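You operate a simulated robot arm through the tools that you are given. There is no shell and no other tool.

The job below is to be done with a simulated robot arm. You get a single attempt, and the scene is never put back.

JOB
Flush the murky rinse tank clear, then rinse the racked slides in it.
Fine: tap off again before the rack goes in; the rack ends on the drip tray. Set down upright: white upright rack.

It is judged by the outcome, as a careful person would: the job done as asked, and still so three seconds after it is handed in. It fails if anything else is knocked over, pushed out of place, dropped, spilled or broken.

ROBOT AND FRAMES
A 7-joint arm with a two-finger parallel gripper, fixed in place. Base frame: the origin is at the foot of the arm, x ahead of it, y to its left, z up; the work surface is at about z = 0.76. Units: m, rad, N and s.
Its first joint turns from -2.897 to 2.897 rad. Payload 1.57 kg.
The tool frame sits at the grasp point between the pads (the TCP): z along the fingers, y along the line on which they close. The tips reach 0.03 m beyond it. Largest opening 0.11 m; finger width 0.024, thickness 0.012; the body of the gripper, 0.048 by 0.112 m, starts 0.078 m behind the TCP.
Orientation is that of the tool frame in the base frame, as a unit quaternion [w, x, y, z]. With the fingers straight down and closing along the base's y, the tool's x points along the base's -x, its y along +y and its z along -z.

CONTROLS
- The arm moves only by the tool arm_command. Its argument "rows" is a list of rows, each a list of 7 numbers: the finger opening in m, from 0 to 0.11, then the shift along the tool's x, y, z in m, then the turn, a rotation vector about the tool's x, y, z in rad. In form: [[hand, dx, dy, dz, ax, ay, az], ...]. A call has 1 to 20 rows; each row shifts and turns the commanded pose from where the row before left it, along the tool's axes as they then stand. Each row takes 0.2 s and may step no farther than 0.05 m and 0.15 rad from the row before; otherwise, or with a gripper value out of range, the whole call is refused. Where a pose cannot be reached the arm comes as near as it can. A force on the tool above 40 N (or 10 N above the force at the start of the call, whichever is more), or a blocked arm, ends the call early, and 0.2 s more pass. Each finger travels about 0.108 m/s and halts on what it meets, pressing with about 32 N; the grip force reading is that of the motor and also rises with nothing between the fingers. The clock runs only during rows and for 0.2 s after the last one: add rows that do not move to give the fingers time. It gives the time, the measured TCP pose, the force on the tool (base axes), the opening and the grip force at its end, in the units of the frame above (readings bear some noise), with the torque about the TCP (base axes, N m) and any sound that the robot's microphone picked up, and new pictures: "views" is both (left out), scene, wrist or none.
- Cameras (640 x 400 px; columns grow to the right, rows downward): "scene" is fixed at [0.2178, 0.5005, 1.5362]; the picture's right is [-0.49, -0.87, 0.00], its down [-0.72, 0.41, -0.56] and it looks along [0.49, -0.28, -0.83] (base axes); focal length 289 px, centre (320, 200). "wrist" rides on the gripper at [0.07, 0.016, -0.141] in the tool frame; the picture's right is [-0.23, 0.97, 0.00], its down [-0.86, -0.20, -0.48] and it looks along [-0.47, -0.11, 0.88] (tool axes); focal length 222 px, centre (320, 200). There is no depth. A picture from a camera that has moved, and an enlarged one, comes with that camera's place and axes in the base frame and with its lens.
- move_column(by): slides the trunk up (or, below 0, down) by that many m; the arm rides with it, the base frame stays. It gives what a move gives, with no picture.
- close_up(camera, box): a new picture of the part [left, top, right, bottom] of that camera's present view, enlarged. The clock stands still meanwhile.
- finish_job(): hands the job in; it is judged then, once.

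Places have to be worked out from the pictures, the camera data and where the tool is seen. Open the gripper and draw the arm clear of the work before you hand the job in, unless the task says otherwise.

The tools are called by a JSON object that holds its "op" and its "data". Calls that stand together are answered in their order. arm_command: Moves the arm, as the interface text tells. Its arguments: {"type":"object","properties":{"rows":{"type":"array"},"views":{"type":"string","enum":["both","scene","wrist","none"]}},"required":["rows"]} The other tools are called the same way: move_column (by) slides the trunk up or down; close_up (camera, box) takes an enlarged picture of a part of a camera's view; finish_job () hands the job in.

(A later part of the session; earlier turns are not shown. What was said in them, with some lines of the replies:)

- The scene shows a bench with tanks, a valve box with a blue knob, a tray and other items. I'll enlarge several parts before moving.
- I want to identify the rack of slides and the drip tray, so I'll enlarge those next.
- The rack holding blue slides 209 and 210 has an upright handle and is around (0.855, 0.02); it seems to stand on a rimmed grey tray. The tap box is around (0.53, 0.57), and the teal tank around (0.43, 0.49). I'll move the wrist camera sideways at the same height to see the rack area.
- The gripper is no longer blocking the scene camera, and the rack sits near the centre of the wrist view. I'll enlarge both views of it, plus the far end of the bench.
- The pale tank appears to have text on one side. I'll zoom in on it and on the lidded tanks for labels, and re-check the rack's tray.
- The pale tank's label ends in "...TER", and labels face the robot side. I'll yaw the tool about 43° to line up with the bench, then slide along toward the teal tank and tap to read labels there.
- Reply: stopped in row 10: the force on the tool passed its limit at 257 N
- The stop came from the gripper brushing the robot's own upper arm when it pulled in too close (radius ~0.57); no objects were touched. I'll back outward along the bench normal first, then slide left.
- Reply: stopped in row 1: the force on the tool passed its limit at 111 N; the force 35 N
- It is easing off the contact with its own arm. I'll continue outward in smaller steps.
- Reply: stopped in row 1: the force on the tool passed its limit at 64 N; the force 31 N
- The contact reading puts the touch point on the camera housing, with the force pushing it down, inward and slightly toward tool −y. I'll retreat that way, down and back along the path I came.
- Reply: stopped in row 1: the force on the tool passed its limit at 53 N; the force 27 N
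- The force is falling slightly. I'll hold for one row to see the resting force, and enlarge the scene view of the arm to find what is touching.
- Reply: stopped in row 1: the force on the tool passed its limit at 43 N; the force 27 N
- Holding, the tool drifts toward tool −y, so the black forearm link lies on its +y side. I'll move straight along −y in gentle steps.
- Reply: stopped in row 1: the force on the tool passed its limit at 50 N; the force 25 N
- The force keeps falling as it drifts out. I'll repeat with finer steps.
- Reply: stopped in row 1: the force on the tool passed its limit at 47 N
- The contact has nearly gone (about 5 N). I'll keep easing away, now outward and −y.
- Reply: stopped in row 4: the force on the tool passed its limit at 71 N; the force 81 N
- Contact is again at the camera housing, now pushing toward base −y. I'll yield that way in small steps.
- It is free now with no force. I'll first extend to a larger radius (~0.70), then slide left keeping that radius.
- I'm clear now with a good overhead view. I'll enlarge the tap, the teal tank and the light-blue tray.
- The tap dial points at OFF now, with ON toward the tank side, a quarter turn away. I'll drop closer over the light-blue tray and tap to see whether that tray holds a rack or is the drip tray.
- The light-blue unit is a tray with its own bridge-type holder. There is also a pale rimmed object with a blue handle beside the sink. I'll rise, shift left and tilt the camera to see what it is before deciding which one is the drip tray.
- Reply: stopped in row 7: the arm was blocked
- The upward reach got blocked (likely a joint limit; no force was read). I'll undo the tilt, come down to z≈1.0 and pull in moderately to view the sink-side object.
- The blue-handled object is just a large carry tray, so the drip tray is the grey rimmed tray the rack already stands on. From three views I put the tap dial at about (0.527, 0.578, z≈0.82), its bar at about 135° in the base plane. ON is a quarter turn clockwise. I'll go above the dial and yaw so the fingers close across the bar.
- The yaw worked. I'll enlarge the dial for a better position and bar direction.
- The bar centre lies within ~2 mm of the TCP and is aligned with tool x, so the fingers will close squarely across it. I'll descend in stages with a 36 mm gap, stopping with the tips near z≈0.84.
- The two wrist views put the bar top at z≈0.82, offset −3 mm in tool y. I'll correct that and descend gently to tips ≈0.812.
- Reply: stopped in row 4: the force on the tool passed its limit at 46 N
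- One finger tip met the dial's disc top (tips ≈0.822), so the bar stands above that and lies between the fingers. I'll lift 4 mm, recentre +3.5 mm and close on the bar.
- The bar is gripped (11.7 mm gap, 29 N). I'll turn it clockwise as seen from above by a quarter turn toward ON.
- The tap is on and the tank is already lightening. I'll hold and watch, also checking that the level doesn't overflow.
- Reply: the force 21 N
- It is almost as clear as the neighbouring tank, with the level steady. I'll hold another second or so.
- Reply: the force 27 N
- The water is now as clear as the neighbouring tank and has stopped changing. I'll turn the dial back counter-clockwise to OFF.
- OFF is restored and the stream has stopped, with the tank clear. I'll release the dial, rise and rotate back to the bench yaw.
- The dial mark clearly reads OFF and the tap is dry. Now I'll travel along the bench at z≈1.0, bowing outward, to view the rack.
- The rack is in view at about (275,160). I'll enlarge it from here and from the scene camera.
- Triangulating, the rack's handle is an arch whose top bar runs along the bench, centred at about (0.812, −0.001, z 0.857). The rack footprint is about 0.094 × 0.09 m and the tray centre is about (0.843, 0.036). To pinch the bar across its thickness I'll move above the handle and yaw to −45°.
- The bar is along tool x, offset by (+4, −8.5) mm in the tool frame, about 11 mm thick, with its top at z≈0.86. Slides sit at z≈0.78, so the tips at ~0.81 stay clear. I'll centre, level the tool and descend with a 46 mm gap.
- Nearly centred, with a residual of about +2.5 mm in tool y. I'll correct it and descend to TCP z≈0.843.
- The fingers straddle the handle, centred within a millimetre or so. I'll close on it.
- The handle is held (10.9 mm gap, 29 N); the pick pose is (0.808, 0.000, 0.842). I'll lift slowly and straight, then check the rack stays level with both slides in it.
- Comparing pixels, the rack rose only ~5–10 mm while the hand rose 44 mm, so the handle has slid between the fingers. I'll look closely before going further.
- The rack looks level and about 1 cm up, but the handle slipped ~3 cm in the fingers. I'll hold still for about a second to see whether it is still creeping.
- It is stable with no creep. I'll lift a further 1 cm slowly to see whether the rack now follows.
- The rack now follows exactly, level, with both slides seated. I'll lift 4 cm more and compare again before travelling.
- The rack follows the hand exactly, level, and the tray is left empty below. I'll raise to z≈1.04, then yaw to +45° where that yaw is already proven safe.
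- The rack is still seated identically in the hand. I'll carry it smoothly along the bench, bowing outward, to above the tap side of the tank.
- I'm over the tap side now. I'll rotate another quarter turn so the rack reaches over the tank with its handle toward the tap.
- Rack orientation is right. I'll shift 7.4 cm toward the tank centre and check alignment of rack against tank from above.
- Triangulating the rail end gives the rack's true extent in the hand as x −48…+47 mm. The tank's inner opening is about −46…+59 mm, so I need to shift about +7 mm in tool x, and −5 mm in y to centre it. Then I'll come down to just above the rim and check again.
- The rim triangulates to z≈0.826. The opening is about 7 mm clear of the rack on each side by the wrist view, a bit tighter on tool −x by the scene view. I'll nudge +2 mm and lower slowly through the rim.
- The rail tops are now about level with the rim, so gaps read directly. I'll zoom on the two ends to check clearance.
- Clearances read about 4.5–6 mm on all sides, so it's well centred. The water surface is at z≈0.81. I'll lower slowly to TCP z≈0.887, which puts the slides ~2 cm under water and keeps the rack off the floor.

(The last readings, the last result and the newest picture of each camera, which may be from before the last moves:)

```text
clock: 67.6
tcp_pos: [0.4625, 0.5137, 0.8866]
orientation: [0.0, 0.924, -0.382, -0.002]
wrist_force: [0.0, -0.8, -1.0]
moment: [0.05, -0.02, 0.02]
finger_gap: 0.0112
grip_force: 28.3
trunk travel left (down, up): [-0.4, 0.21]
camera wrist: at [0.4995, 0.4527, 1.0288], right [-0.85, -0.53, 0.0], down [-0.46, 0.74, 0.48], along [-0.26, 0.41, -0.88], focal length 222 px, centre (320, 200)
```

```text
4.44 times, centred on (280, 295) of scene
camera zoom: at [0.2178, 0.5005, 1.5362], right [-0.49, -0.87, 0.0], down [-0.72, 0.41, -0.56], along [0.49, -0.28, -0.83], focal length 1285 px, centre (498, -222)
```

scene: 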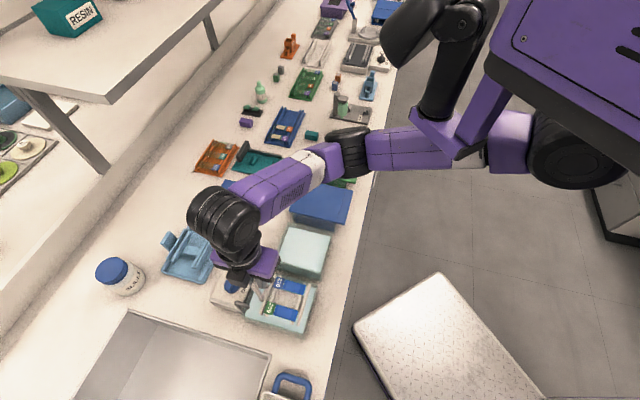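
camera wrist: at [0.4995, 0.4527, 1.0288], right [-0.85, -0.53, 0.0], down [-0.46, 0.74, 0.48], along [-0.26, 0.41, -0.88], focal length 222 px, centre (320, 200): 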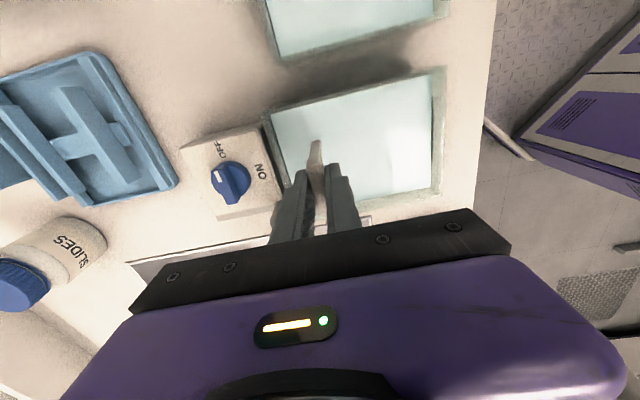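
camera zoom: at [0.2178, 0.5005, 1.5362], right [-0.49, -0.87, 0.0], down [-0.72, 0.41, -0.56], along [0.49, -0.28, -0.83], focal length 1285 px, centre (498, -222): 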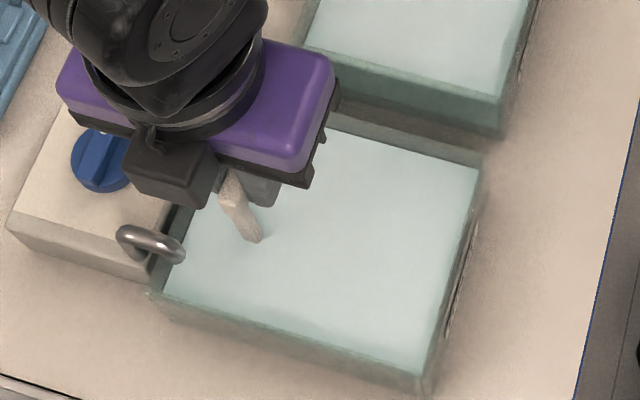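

The rack is fully submerged with no contact force and no overflow. I'll rinse it with gentle vertical dips for several seconds, keeping it under water.

{"op": "arm_command", "data": {"rows": [[0.0, 0, 0, 0, 0, 0, 0], [0.0, 0, 0, 0, 0, 0, 0], [0.0, 0, 0, 0, 0, 0, 0], [0.0, 0, 0, -0.004, 0, 0, 0], [0.0, 0, 0, -0.004, 0, 0, 0], [0.0, 0, 0, 0.004, 0, 0, 0], [0.0, 0, 0, 0.004, 0, 0, 0], [0.0, 0, 0, 0, 0, 0, 0], [0.0, 0, 0, -0.004, 0, 0, 0], [0.0, 0, 0, -0.004, 0, 0, 0], [0.0, 0, 0, 0.004, 0, 0, 0], [0.0, 0, 0, 0.004, 0, 0, 0], [0.0, 0, 0, 0, 0, 0, 0], [0.0, 0, 0, -0.004, 0, 0, 0], [0.0, 0, 0, -0.004, 0, 0, 0], [0.0, 0, 0, 0.004, 0, 0, 0], [0.0, 0, 0, 0.004, 0, 0, 0], [0.0, 0, 0, 0, 0, 0, 0], [0.0, 0, 0, 0, 0, 0, 0], [0.0, 0, 0, 0, 0, 0, 0]], "views": "wrist"}}

{"op": "arm_command", "data": {"rows": [[0.0, 0, 0, 0, 0, 0, 0], [0.0, 0, 0, -0.004, 0, 0, 0], [0.0, 0, 0, -0.004, 0, 0, 0], [0.0, 0, 0, 0.004, 0, 0, 0], [0.0, 0, 0, 0.004, 0, 0, 0], [0.0, 0, 0, 0, 0, 0, 0], [0.0, 0, 0, -0.004, 0, 0, 0], [0.0, 0, 0, -0.004, 0, 0, 0], [0.0, 0, 0, 0.004, 0, 0, 0], [0.0, 0, 0, 0.004, 0, 0, 0], [0.0, 0, 0, 0, 0, 0, 0], [0.0, 0, 0, 0, 0, 0, 0], [0.0, 0, 0, 0, 0, 0, 0], [0.0, 0, 0, 0, 0, 0, 0], [0.0, 0, 0, 0, 0, 0, 0]], "views": "wrist"}}

{"op": "close_up", "data": {"camera": "scene", "box": [200, 220, 340, 340]}}

```text
clock: 71.8
tcp_pos: [0.4626, 0.5139, 0.8867]
orientation: [0.0, 0.924, -0.382, -0.002]
wrist_force: [1.0, -0.2, -0.2]
moment: [0.03, -0.02, -0.01]
finger_gap: 0.0112
grip_force: 28.4
trunk travel left (down, up): [-0.4, 0.21]
camera wrist: at [0.5006, 0.4536, 1.0291], right [-0.85, -0.53, 0.0], down [-0.46, 0.74, 0.48], along [-0.26, 0.41, -0.88], focal length 222 px, centre (320, 200)
```

wrist: 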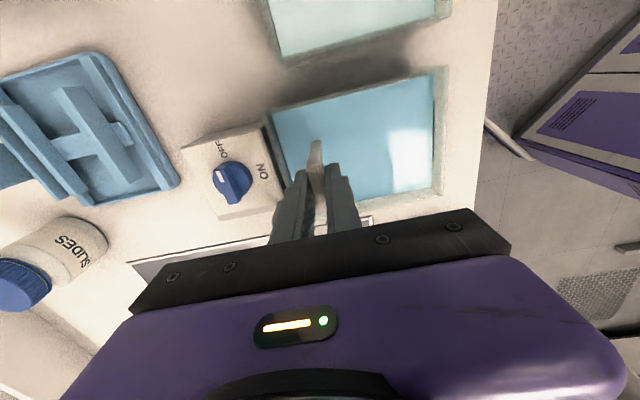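

```text
clock: 75.0
tcp_pos: [0.4621, 0.5147, 0.8856]
orientation: [0.001, 0.924, -0.382, -0.003]
wrist_force: [0.7, 0.0, -1.3]
moment: [0.01, -0.02, 0.02]
finger_gap: 0.011
grip_force: 28.8
trunk travel left (down, up): [-0.4, 0.21]
camera wrist: at [0.5001, 0.453, 1.0292], right [-0.85, -0.53, 0.0], down [-0.46, 0.74, 0.48], along [-0.26, 0.41, -0.88], focal length 222 px, centre (320, 200)
```

wrist: 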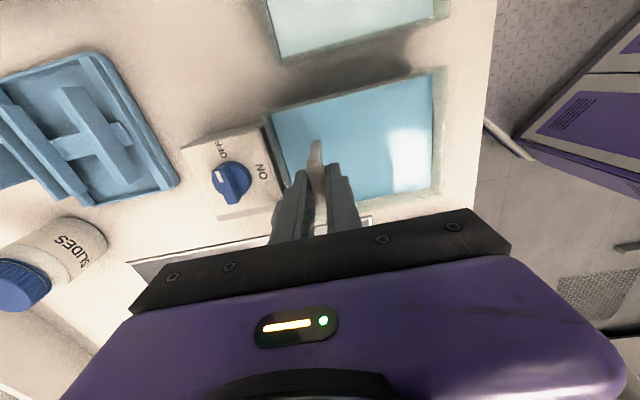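

```text
3.33 times, centred on (270, 280) of scene
camera zoom: at [0.2178, 0.5005, 1.5362], right [-0.49, -0.87, 0.0], down [-0.72, 0.41, -0.56], along [0.49, -0.28, -0.83], focal length 964 px, centre (487, -67)
```

zoom: 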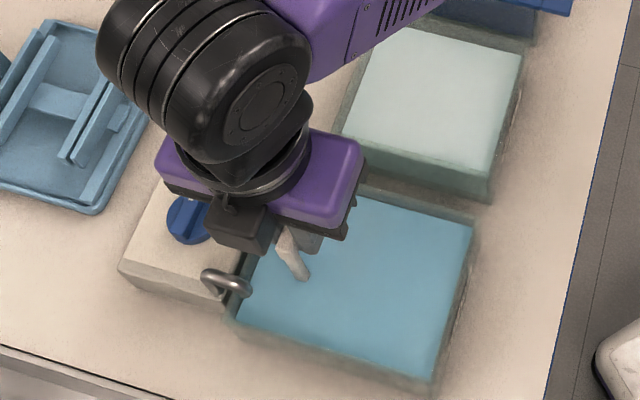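

The slides shed dye into the water, and the tint has stopped changing between the last two views, so the rinse is done. I'll lift straight up slowly and let it drip over the tank.

{"op": "arm_command", "data": {"rows": [[0.0, 0, 0, -0.004, 0, 0, 0], [0.0, 0, 0, -0.006, 0, 0, 0], [0.0, 0, 0, -0.008, 0, 0, 0], [0.0, 0, 0, -0.008, 0, 0, 0], [0.0, 0, 0, -0.008, 0, 0, 0], [0.0, 0, 0, -0.008, 0, 0, 0], [0.0, 0, 0, -0.008, 0, 0, 0], [0.0, 0, 0, -0.01, 0, 0, 0], [0.0, 0, 0, -0.01, 0, 0, 0], [0.0, 0, 0, -0.005, 0, 0, 0], [0.0, 0, 0, 0, 0, 0, 0], [0.0, 0, 0, 0, 0, 0, 0], [0.0, 0, 0, 0, 0, 0, 0], [0.0, 0, 0, 0, 0, 0, 0], [0.0, 0, 0, 0, 0, 0, 0], [0.0, 0, 0, 0, 0, 0, 0], [0.0, 0, 0, 0, 0, 0, 0], [0.0, 0, 0, 0, 0, 0, 0]], "views": "wrist"}}

{"op": "close_up", "data": {"camera": "wrist", "box": [240, 60, 460, 240]}}

{"op": "close_up", "data": {"camera": "scene", "box": [200, 220, 340, 340]}}

```text
clock: 78.8
tcp_pos: [0.4628, 0.5122, 0.9626]
orientation: [0.0, 0.924, -0.382, -0.001]
wrist_force: [0.2, -0.1, -1.1]
moment: [0.03, -0.03, -0.02]
finger_gap: 0.011
grip_force: 28.9
trunk travel left (down, up): [-0.4, 0.21]
camera wrist: at [0.5005, 0.4527, 1.1042], right [-0.85, -0.53, 0.0], down [-0.46, 0.74, 0.48], along [-0.26, 0.41, -0.88], focal length 222 px, centre (320, 200)
```

wrist: 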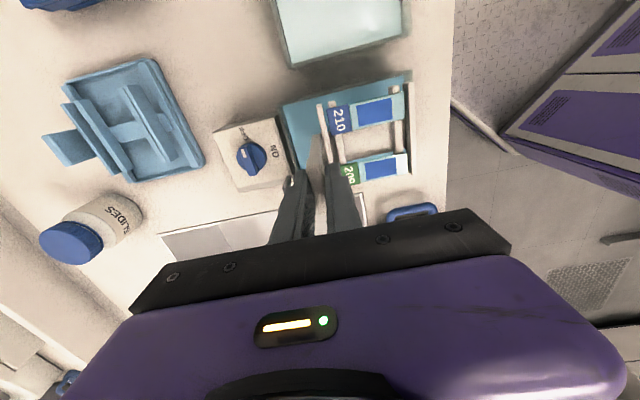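

```text
2.22 times, centred on (350, 150) of wrist
camera zoom: at [0.5005, 0.4527, 1.1042], right [-0.85, -0.53, 0.0], down [-0.46, 0.74, 0.48], along [-0.26, 0.41, -0.88], focal length 494 px, centre (253, 311)
```

zoom: 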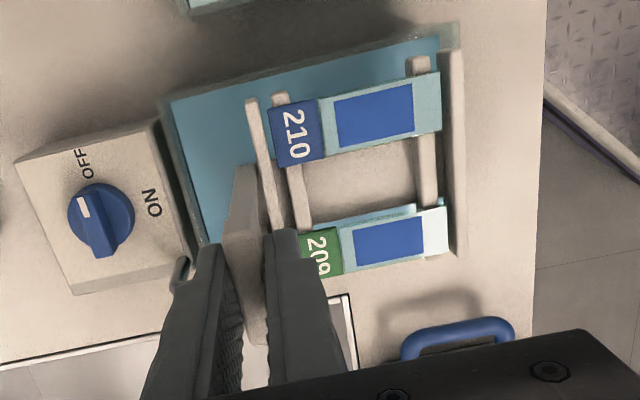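

```text
3.33 times, centred on (270, 280) of scene
camera zoom: at [0.2178, 0.5005, 1.5362], right [-0.49, -0.87, 0.0], down [-0.72, 0.41, -0.56], along [0.49, -0.28, -0.83], focal length 964 px, centre (487, -67)
```

zoom: 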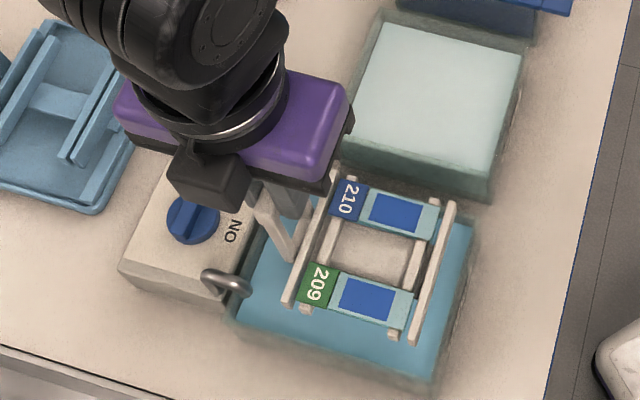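

The excess blue is gone; only the specimen patches remain coloured. I'll zoom in to judge whether the glass is clean or still carries a film.

{"op": "close_up", "data": {"camera": "wrist", "box": [340, 80, 420, 190]}}

{"op": "close_up", "data": {"camera": "scene", "box": [280, 270, 335, 325]}}

{"op": "close_up", "data": {"camera": "scene", "box": [195, 130, 245, 180]}}

```text
3.64 times, centred on (380, 135) of wrist
camera zoom: at [0.5005, 0.4527, 1.1042], right [-0.85, -0.53, 0.0], down [-0.46, 0.74, 0.48], along [-0.26, 0.41, -0.88], focal length 808 px, centre (102, 436)
```

zoom: 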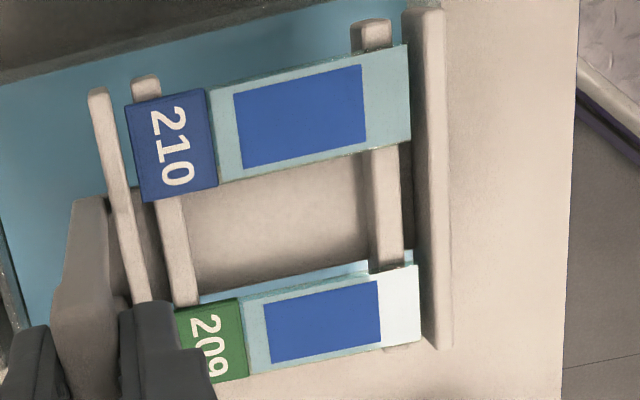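

```text
7.27 times, centred on (308, 298) of scene
camera zoom: at [0.2178, 0.5005, 1.5362], right [-0.49, -0.87, 0.0], down [-0.72, 0.41, -0.56], along [0.49, -0.28, -0.83], focal length 2103 px, centre (411, -509)
```

zoom: 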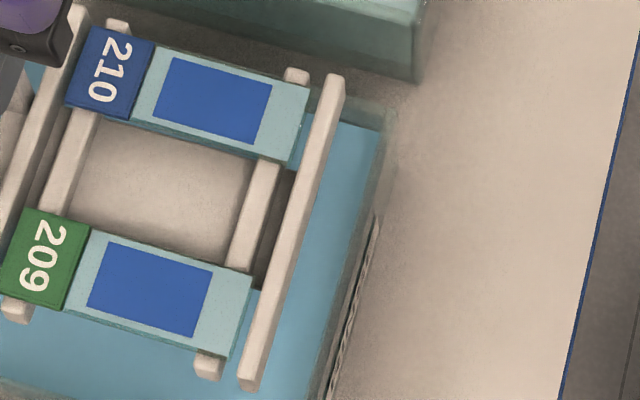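

```text
8.00 times, centred on (220, 155) of scene
camera zoom: at [0.2178, 0.5005, 1.5362], right [-0.49, -0.87, 0.0], down [-0.72, 0.41, -0.56], along [0.49, -0.28, -0.83], focal length 2314 px, centre (1120, 560)
```

zoom: 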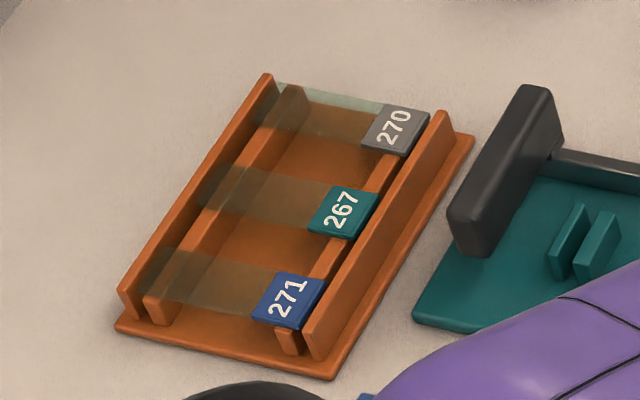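

The glass is clean, with only the stained specimen areas left, so the rinse is complete. Now I'll retrace: up, back toward the tap side, and rotate a quarter turn.

{"op": "arm_command", "data": {"rows": [[0.0, 0, 0, -0.015, 0, 0, 0], [0.0, 0, 0, -0.025, 0, 0, 0], [0.0, 0, 0, -0.025, 0, 0, 0], [0.0, 0, -0.01, -0.013, 0, 0, 0], [0.0, 0, -0.025, 0, 0, 0, 0], [0.0, 0, -0.025, 0, 0, 0, 0], [0.0, 0, -0.011, 0, 0, 0, 0.06], [0.0, 0, 0, 0, 0, 0, 0.11], [0.0, 0, 0, 0, 0, 0, 0.12], [0.0, 0, 0, 0, 0, 0, 0.12], [0.0, 0, 0, 0, 0, 0, 0.12], [0.0, 0, 0, 0, 0, 0, 0.12], [0.0, 0, 0, 0, 0, 0, 0.12], [0.0, 0, 0, 0, 0, 0, 0.12], [0.0, 0, 0, 0, 0, 0, 0.12], [0.0, 0, 0, 0, 0, 0, 0.12], [0.0, 0, 0, 0, 0, 0, 0.12], [0.0, 0, 0, 0, 0, 0, 0.12], [0.0, 0, 0, 0, 0, 0, 0.12], [0.0, 0, 0, 0, 0, 0, 0.081]], "views": "both"}}

```text
clock: 83.0
tcp_pos: [0.5128, 0.5642, 1.0396]
orientation: [-0.002, -0.382, 0.924, 0.002]
wrist_force: [0.2, 0.0, -0.2]
moment: [-0.03, -0.03, 0.02]
finger_gap: 0.0111
grip_force: 28.9
trunk travel left (down, up): [-0.4, 0.21]
camera wrist: at [0.4516, 0.526, 1.1824], right [-0.53, 0.85, 0.0], down [0.75, 0.46, 0.48], along [0.4, 0.25, -0.88], focal length 222 px, centre (320, 200)
```

scene: 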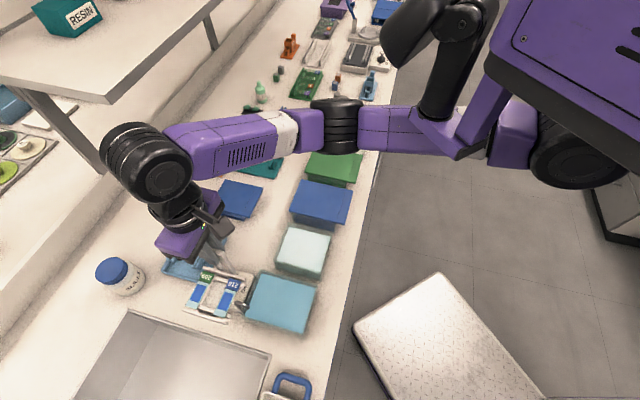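
wrist: 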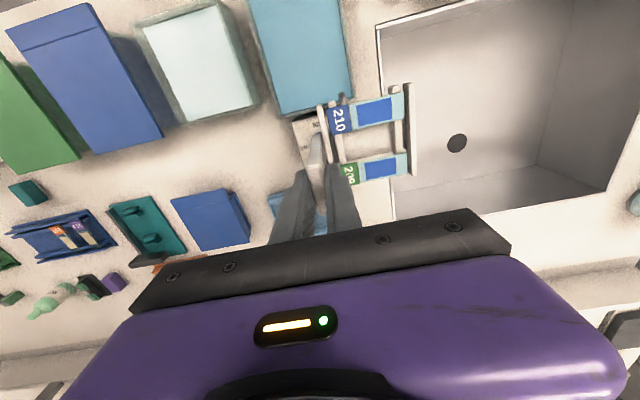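

The rack is still steady in the hand. I'll travel back along the bench to above the drip tray.

{"op": "arm_command", "data": {"rows": [[0.0, 0, -0.015, 0, 0, 0, 0], [0.0, 0, -0.03, 0, 0, 0, 0], [0.0, 0, -0.042, 0, 0, 0, 0], [0.0, 0, -0.042, 0, 0, 0, 0], [0.0, 0, -0.042, 0, 0, 0, 0], [0.0, 0, -0.042, 0, 0, 0, 0], [0.0, 0.02, -0.04, 0, 0, 0, 0], [0.0, 0.02, -0.04, 0, 0, 0, 0], [0.0, 0.02, -0.04, 0, 0, 0, 0], [0.0, 0.02, -0.04, 0, 0, 0, 0], [0.0, 0.02, -0.04, 0, 0, 0, 0], [0.0, 0.02, -0.04, 0, 0, 0, 0], [0.0, 0.02, -0.04, 0, 0, 0, 0], [0.0, 0.02, -0.04, 0, 0, 0, 0], [0.0, 0.018, -0.04, 0, 0, 0, 0], [0.0, 0.01, -0.025, 0, 0, 0, 0], [0.0, 0.002, -0.01, 0, 0, 0, 0], [0.0, 0, 0, 0, 0, 0, 0]], "views": "both"}}

```text
clock: 86.8
tcp_pos: [0.8108, -0.0013, 1.0384]
orientation: [-0.001, -0.383, 0.924, 0.001]
wrist_force: [-0.4, 0.4, -0.7]
moment: [-0.07, -0.01, -0.01]
finger_gap: 0.0112
grip_force: 29.2
trunk travel left (down, up): [-0.4, 0.21]
camera wrist: at [0.75, -0.0388, 1.1815], right [-0.53, 0.85, 0.0], down [0.75, 0.46, 0.48], along [0.4, 0.25, -0.88], focal length 222 px, centre (320, 200)
```

scene: 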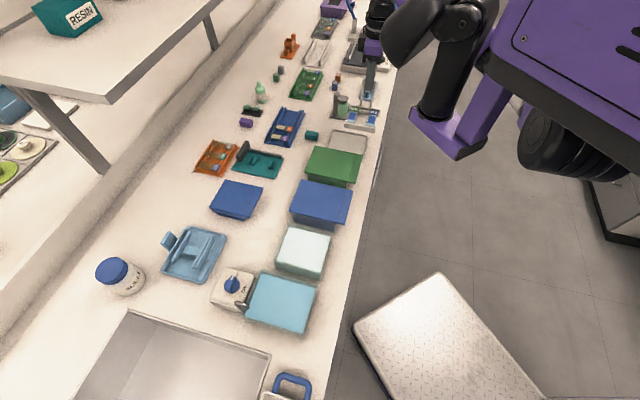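
wrist: 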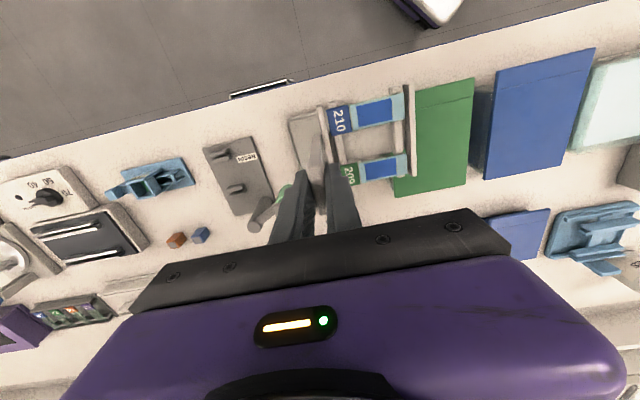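

I'm back above the pick spot. I'll rotate to the original pick yaw (−45°), correct the few-mm offset, and start down.

{"op": "arm_command", "data": {"rows": [[0.0, 0, 0, 0, 0, 0, 0.06], [0.0, 0, 0, 0, 0, 0, 0.11], [0.0, 0, 0, 0, 0, 0, 0.12], [0.0, 0, 0, 0, 0, 0, 0.12], [0.0, 0, 0, 0, 0, 0, 0.12], [0.0, 0, 0, 0, 0, 0, 0.12], [0.0, 0, 0, 0, 0, 0, 0.12], [0.0, 0, 0, 0, 0, 0, 0.12], [0.0, 0, 0, 0, 0, 0, 0.12], [0.0, 0, 0, 0, 0, 0, 0.12], [0.0, 0, 0, 0, 0, 0, 0.12], [0.0, 0, 0, 0, 0, 0, 0.12], [0.0, 0, 0, 0, 0, 0, 0.12], [0.0, 0, 0, 0, 0, 0, 0.08], [0.0, 0.003, -0.001, 0.02, 0, 0, 0], [0.0, 0, 0, 0.03, 0, 0, 0], [0.0, 0, 0, 0.03, 0, 0, 0], [0.0, 0, 0, 0.02, 0, 0, 0], [0.0, 0, 0, 0, 0, 0, 0]], "views": "both"}}

{"op": "close_up", "data": {"camera": "wrist", "box": [280, 60, 430, 220]}}

{"op": "close_up", "data": {"camera": "scene", "box": [325, 85, 395, 155]}}

```text
clock: 90.8
tcp_pos: [0.8053, 0.0014, 0.9364]
orientation: [-0.001, 0.383, 0.924, 0.001]
wrist_force: [0.3, 0.6, -0.6]
moment: [-0.04, 0.04, -0.05]
finger_gap: 0.0111
grip_force: 28.2
trunk travel left (down, up): [-0.4, 0.21]
camera wrist: at [0.7676, 0.0623, 1.0795], right [0.85, 0.53, 0.0], down [0.47, -0.75, 0.48], along [0.25, -0.41, -0.88], focal length 222 px, centre (320, 200)
```

scene: 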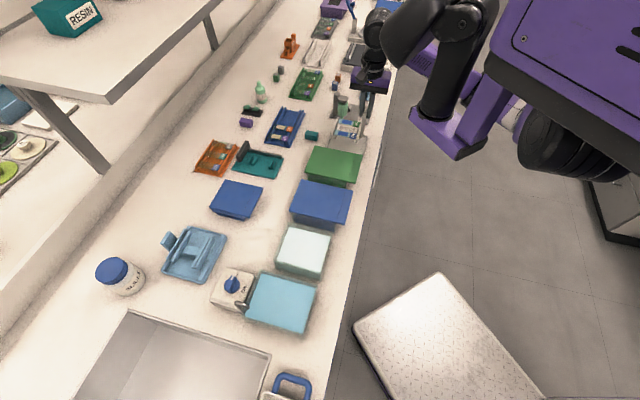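
wrist: 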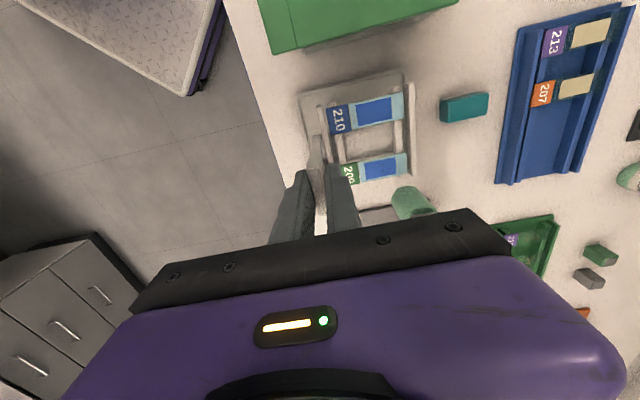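

```text
2.50 times, centred on (355, 140) of wrist
camera zoom: at [0.7676, 0.0623, 1.0795], right [0.85, 0.53, 0.0], down [0.47, -0.75, 0.48], along [0.25, -0.41, -0.88], focal length 555 px, centre (232, 350)
```

zoom: 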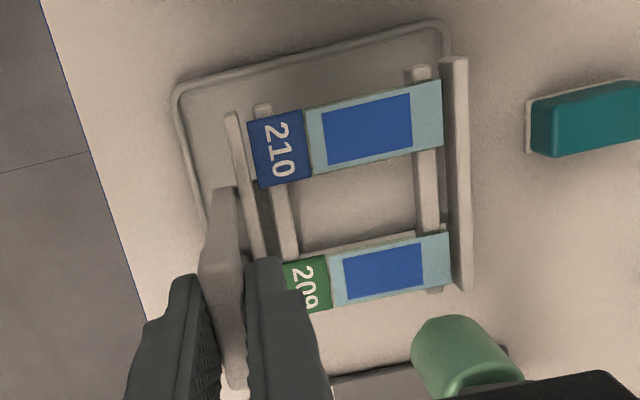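

```text
5.71 times, centred on (360, 120) of scene
camera zoom: at [0.2178, 0.5005, 1.5362], right [-0.49, -0.87, 0.0], down [-0.72, 0.41, -0.56], along [0.49, -0.28, -0.83], focal length 1653 px, centre (91, 657)
```

zoom: 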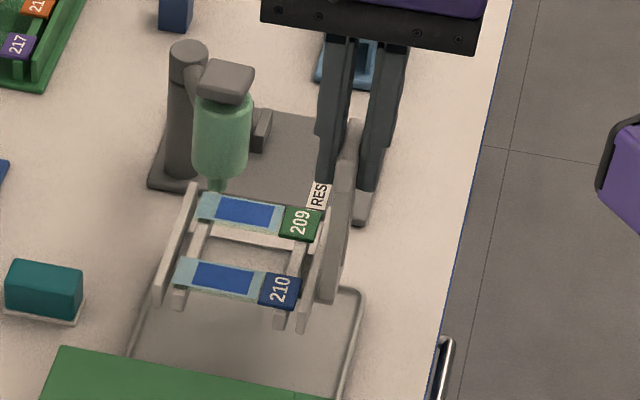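

The rack is above the tray in its original orientation, upright, slides in place. I'll correct 2.5 mm to match the pick pose and lower to about 6 mm above the expected set-down height (≈0.8735).

{"op": "arm_command", "data": {"rows": [[0.0, -0.0025, 0.001, 0.01, 0, 0, 0], [0.0, 0, 0, 0.015, 0, 0, 0], [0.0, 0, 0, 0.015, 0, 0, 0], [0.0, 0, 0, 0.01, 0, 0, 0], [0.0, 0, 0, 0.005, 0, 0, 0], [0.0, 0, 0, 0, 0, 0, 0]], "views": "none"}}

{"op": "close_up", "data": {"camera": "wrist", "box": [280, 60, 430, 220]}}

{"op": "close_up", "data": {"camera": "scene", "box": [335, 105, 385, 155]}}

```text
clock: 92.2
tcp_pos: [0.8087, 0.0008, 0.8805]
orientation: [-0.002, 0.383, 0.924, 0.0]
wrist_force: [0.8, -0.7, -0.2]
moment: [-0.03, 0.02, 0.0]
finger_gap: 0.011
grip_force: 28.7
trunk travel left (down, up): [-0.4, 0.21]
```

```text
2.50 times, centred on (355, 140) of wrist
camera zoom: at [0.7693, 0.061, 1.0245], right [0.85, 0.53, 0.0], down [0.47, -0.75, 0.48], along [0.25, -0.41, -0.88], focal length 555 px, centre (232, 350)
```

zoom: 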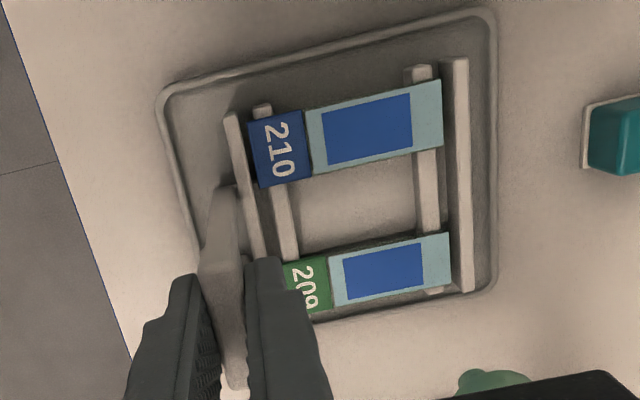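

```text
8.00 times, centred on (360, 130) of scene
camera zoom: at [0.2178, 0.5005, 1.5362], right [-0.49, -0.87, 0.0], down [-0.72, 0.41, -0.56], along [0.49, -0.28, -0.83], focal length 2314 px, centre (0, 760)
```

zoom: 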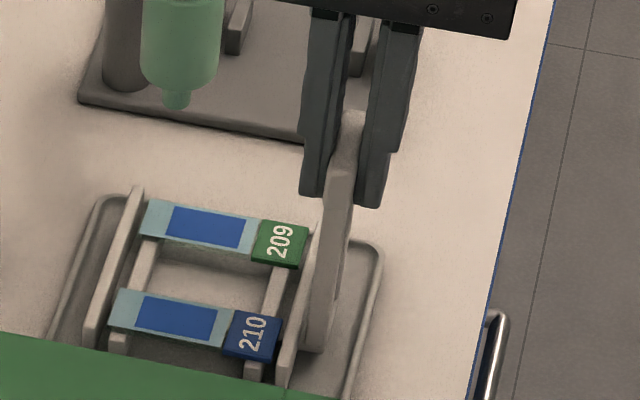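

The label pixels show the rack is now only ~3 mm above its resting height and within the tray's rim. I'll lower in 1.5 mm steps and read the force.

{"op": "arm_command", "data": {"rows": [[0.0, 0, 0, 0.0015, 0, 0, 0], [0.0, 0, 0, 0.0015, 0, 0, 0], [0.0, 0, 0, 0, 0, 0, 0]], "views": "none"}}

{"op": "close_up", "data": {"camera": "scene", "box": [335, 105, 385, 155]}}

```text
clock: 93.0
tcp_pos: [0.8069, 0.0, 0.879]
orientation: [-0.002, 0.383, 0.924, 0.0]
wrist_force: [0.7, 0.0, -1.5]
moment: [-0.02, 0.0, -0.01]
finger_gap: 0.0113
grip_force: 29.2
trunk travel left (down, up): [-0.4, 0.21]
```

```text
8.00 times, centred on (360, 130) of scene
camera zoom: at [0.2178, 0.5005, 1.5362], right [-0.49, -0.87, 0.0], down [-0.72, 0.41, -0.56], along [0.49, -0.28, -0.83], focal length 2314 px, centre (0, 760)
```

zoom: 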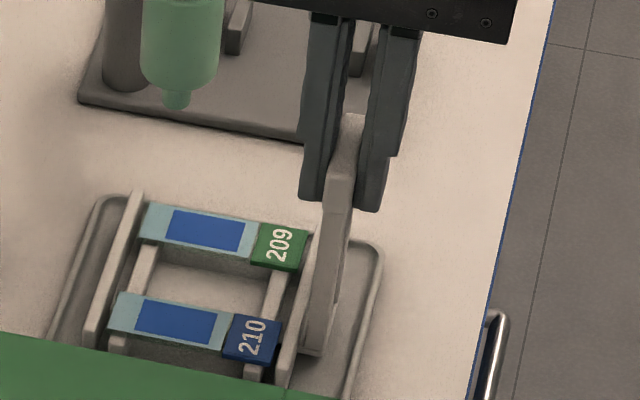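

No contact yet. I'll continue lowering gently.

{"op": "arm_command", "data": {"rows": [[0.0, 0, 0, 0.0015, 0, 0, 0], [0.0, 0, 0, 0.0015, 0, 0, 0], [0.0, 0, 0, 0, 0, 0, 0]], "views": "none"}}

{"op": "close_up", "data": {"camera": "scene", "box": [335, 105, 385, 155]}}

```text
clock: 93.8
tcp_pos: [0.8069, 0.0011, 0.8772]
orientation: [-0.002, 0.383, 0.924, 0.001]
wrist_force: [-0.1, 0.2, -0.8]
moment: [-0.03, 0.04, 0.0]
finger_gap: 0.011
grip_force: 28.7
trunk travel left (down, up): [-0.4, 0.21]
```

```text
8.00 times, centred on (360, 130) of scene
camera zoom: at [0.2178, 0.5005, 1.5362], right [-0.49, -0.87, 0.0], down [-0.72, 0.41, -0.56], along [0.49, -0.28, -0.83], focal length 2314 px, centre (0, 760)
```

zoom: 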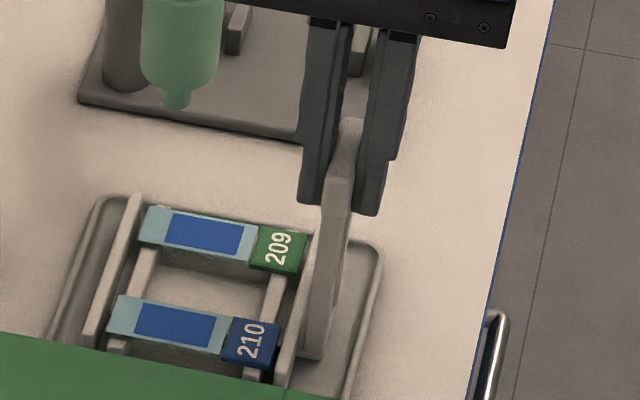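

It's within about 1–2 mm of its original resting pixels. A few more small steps to touch down.

{"op": "arm_command", "data": {"rows": [[0.0, 0, 0, 0.0015, 0, 0, 0], [0.0, 0, 0, 0.001, 0, 0, 0], [0.0, 0, 0, 0, 0, 0, 0]], "views": "none"}}

{"op": "arm_command", "data": {"rows": [[0.0, 0, 0, 0.001, 0, 0, 0], [0.0, 0, 0, 0.001, 0, 0, 0], [0.0, 0, 0, 0, 0, 0, 0]], "views": "none"}}

{"op": "close_up", "data": {"camera": "scene", "box": [335, 105, 385, 155]}}

{"op": "close_up", "data": {"camera": "wrist", "box": [280, 60, 430, 220]}}

```text
clock: 94.6
tcp_pos: [0.8086, 0.0007, 0.8756]
orientation: [0.0, 0.382, 0.924, 0.001]
wrist_force: [-2.0, 1.6, 16.2]
moment: [0.39, 0.28, -0.01]
finger_gap: 0.0111
grip_force: 28.2
trunk travel left (down, up): [-0.4, 0.21]
```

```text
clock: 95.4
tcp_pos: [0.8066, -0.0, 0.8734]
orientation: [-0.001, 0.383, 0.924, 0.001]
wrist_force: [-0.4, 0.9, 27.1]
moment: [0.04, -0.11, 0.02]
finger_gap: 0.0113
grip_force: 28.2
trunk travel left (down, up): [-0.4, 0.21]
```

```text
8.00 times, centred on (360, 130) of scene
camera zoom: at [0.2178, 0.5005, 1.5362], right [-0.49, -0.87, 0.0], down [-0.72, 0.41, -0.56], along [0.49, -0.28, -0.83], focal length 2314 px, centre (0, 760)
```

zoom: 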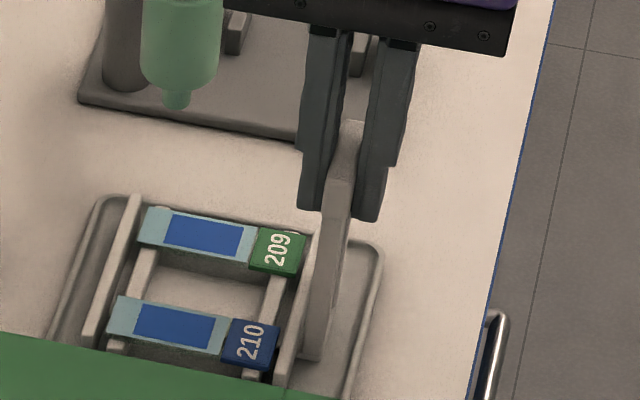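

```text
2.50 times, centred on (355, 140) of wrist
camera zoom: at [0.7694, 0.0607, 1.0163], right [0.85, 0.53, 0.0], down [0.46, -0.75, 0.48], along [0.25, -0.41, -0.88], focal length 555 px, centre (232, 350)
```

zoom: 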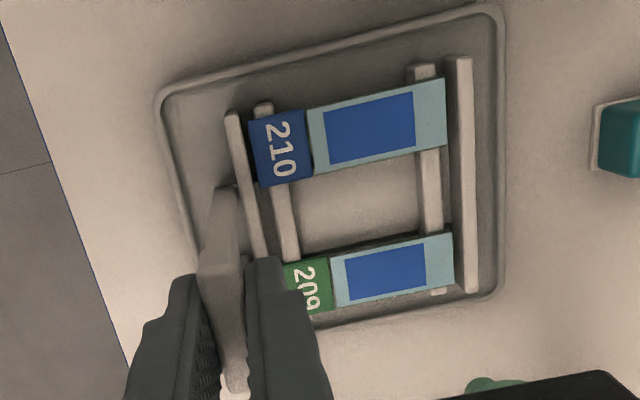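

It touched down (27 N, a little pressed). I'll relieve 2 mm of that, then open the fingers and check the rack is standing.

{"op": "arm_command", "data": {"rows": [[0.0, 0, 0, -0.001, 0, 0, 0], [0.0, 0, 0, -0.001, 0, 0, 0], [0.014, 0, 0, 0, 0, 0, 0], [0.02, 0, 0, 0, 0, 0, 0], [0.03, 0, 0, 0, 0, 0, 0], [0.044, 0, 0, 0, 0, 0, 0], [0.044, 0, 0, 0, 0, 0, 0]], "views": "none"}}

{"op": "close_up", "data": {"camera": "scene", "box": [325, 95, 395, 165]}}

{"op": "close_up", "data": {"camera": "wrist", "box": [260, 60, 430, 240]}}

```text
clock: 97.0
tcp_pos: [0.807, 0.001, 0.8746]
orientation: [-0.002, 0.383, 0.924, 0.001]
wrist_force: [-1.5, 0.4, 0.4]
moment: [0.0, 0.0, -0.02]
finger_gap: 0.0439
grip_force: 0.1
trunk travel left (down, up): [-0.4, 0.21]
```

```text
5.71 times, centred on (360, 130) of scene
camera zoom: at [0.2178, 0.5005, 1.5362], right [-0.49, -0.87, 0.0], down [-0.72, 0.41, -0.56], along [0.49, -0.28, -0.83], focal length 1653 px, centre (91, 600)
```

zoom: 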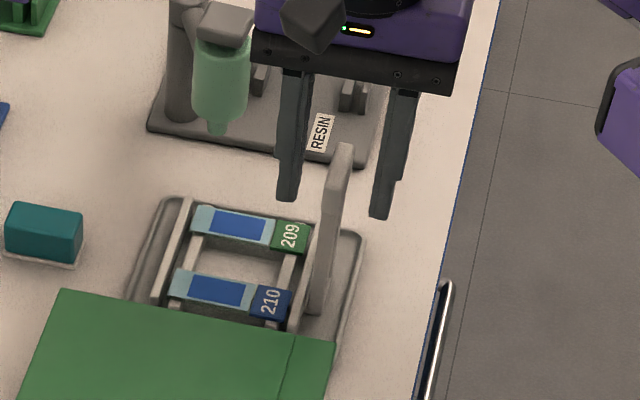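

```text
2.22 times, centred on (345, 150) of wrist
camera zoom: at [0.7698, 0.0611, 1.0172], right [0.85, 0.53, 0.0], down [0.47, -0.75, 0.48], along [0.25, -0.41, -0.88], focal length 494 px, centre (264, 311)
```

zoom: 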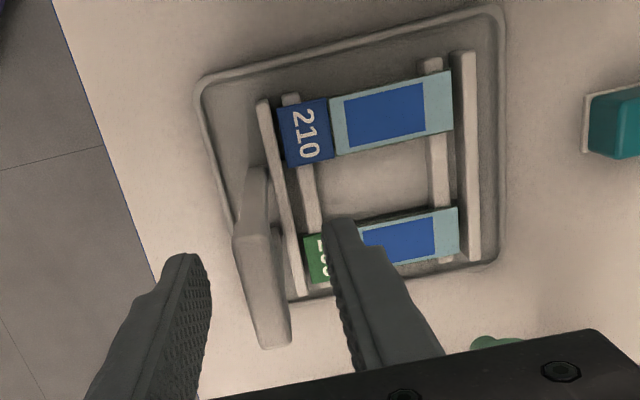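

The rack stands upright on the drip tray with both slides in it. I'll withdraw straight up, then move the arm clear.

{"op": "arm_command", "data": {"rows": [[0.044, 0, 0, -0.015, 0, 0, 0], [0.044, 0, 0, -0.03, 0, 0, 0], [0.05, 0, 0, -0.04, 0, 0, 0], [0.06, 0, 0, -0.04, 0, 0, 0], [0.07, 0, 0, -0.04, 0, 0, 0], [0.07, 0.02, 0, -0.03, 0, 0, -0.13], [0.07, 0.02, 0, -0.02, 0, 0, -0.13], [0.07, 0.03, 0, 0, 0, 0, -0.13], [0.07, 0, 0, 0, 0, 0, -0.13], [0.07, 0, 0, 0, 0, 0, -0.13], [0.07, 0, 0, 0, 0, 0, -0.13], [0.07, 0, 0, 0, 0, 0, 0]], "views": "both"}}

{"op": "close_up", "data": {"camera": "scene", "box": [305, 80, 405, 180]}}

{"op": "close_up", "data": {"camera": "scene", "box": [150, 200, 350, 400]}}

{"op": "close_up", "data": {"camera": "scene", "box": [190, 0, 400, 200]}}

```text
clock: 99.6
tcp_pos: [0.753, 0.0417, 1.0903]
orientation: [-0.002, 0.002, 1.0, 0.0]
wrist_force: [0.7, -0.6, 0.0]
moment: [0.01, 0.01, 0.02]
finger_gap: 0.0699
grip_force: 0.0
trunk travel left (down, up): [-0.4, 0.21]
camera wrist: at [0.6832, 0.0578, 1.2334], right [0.23, 0.97, 0.0], down [0.86, -0.2, 0.48], along [0.46, -0.11, -0.88], focal length 222 px, centre (320, 200)
```

scene: 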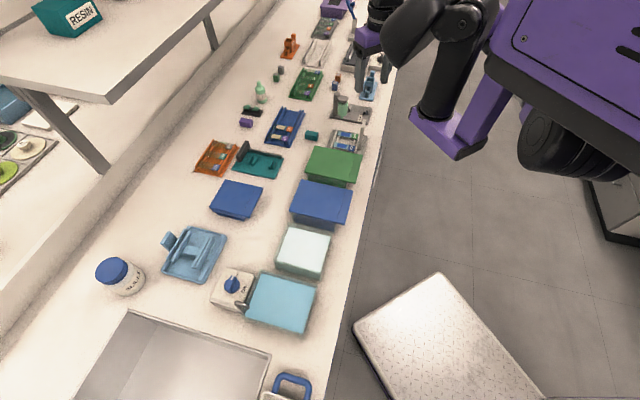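
wrist: 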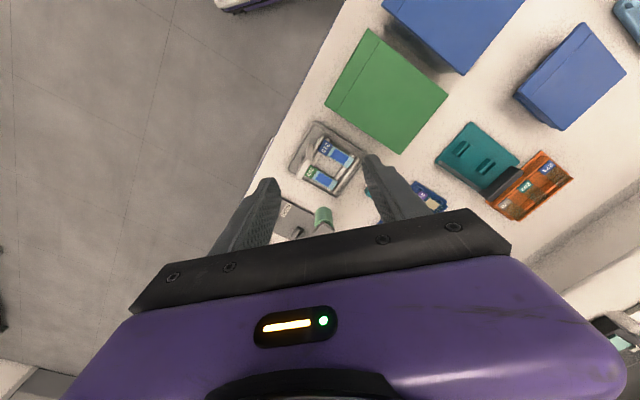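

```text
4.00 times, centred on (355, 130) of scene
camera zoom: at [0.2178, 0.5005, 1.5362], right [-0.49, -0.87, 0.0], down [-0.72, 0.41, -0.56], along [0.49, -0.28, -0.83], focal length 1157 px, centre (180, 480)
```

zoom: 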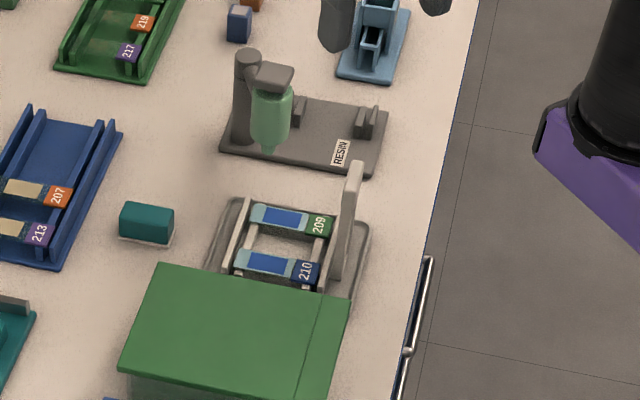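

```text
2.00 times, centred on (250, 300) of scene
camera zoom: at [0.2178, 0.5005, 1.5362], right [-0.49, -0.87, 0.0], down [-0.72, 0.41, -0.56], along [0.49, -0.28, -0.83], focal length 578 px, centre (460, 0)
```

zoom: 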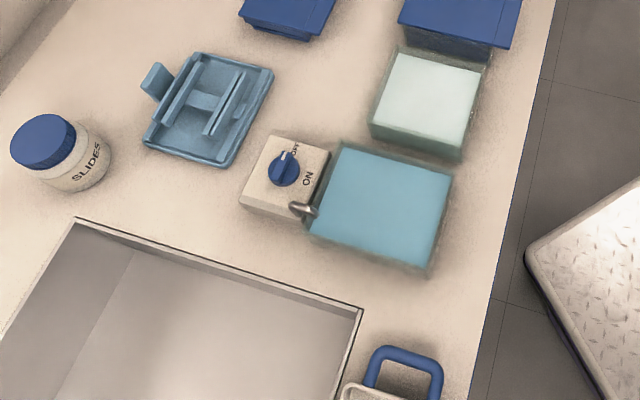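

```text
2.00 times, centred on (295, 100) of scene
camera zoom: at [0.2178, 0.5005, 1.5362], right [-0.49, -0.87, 0.0], down [-0.72, 0.41, -0.56], along [0.49, -0.28, -0.83], focal length 578 px, centre (370, 400)
```

zoom: 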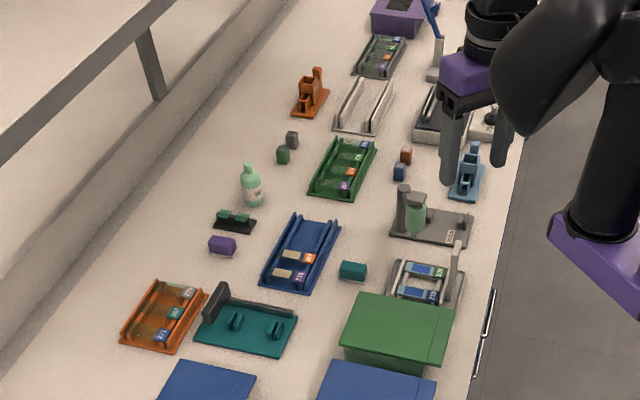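

Final state: tap OFF, rack upright on the drip tray with slides 209 and 210 in it, nothing else moved. The gripper is open and clear at z≈1.09, so I'm handing in.

{"op": "finish_job", "data": {}}

```text
The job is handed in.
```

I flushed the rinse tank clear, turned the tap off, rinsed the racked slides in it, and set the rack upright back on its tray. The job is handed in; I haven't been given a verdict.

- **Tank and tap:** The tank ran from murky to as clear as the neighbouring tank before I shut the tap. The dial read OFF before the rack went in and still does.
- **Rinse:** Slides 209 and 210 were fully under water for about eight seconds with gentle dips. The excess blue washed off and only the specimen patches look stained. The glass still looks pale teal, which may be its own colour or a wet film. The tank water is now tinted with the stain that came off.
- **Drip tray:** I saw no label, so I took the grey rimmed tray the rack started on to be the drip tray. The rack is back there with both slides in place.

Two things went less than smoothly:

- **Arm contact:** Early on, while looking around, the gripper bumped the robot's own arm hard, with a reading up to 257 N. It touched nothing on the bench.
- **Grip slip:** On the first lift, the handle slid about 3 cm in the fingers before it held. The rack stayed level and did not slip again.

Nothing else was knocked over, moved or visibly spilled in the final views.
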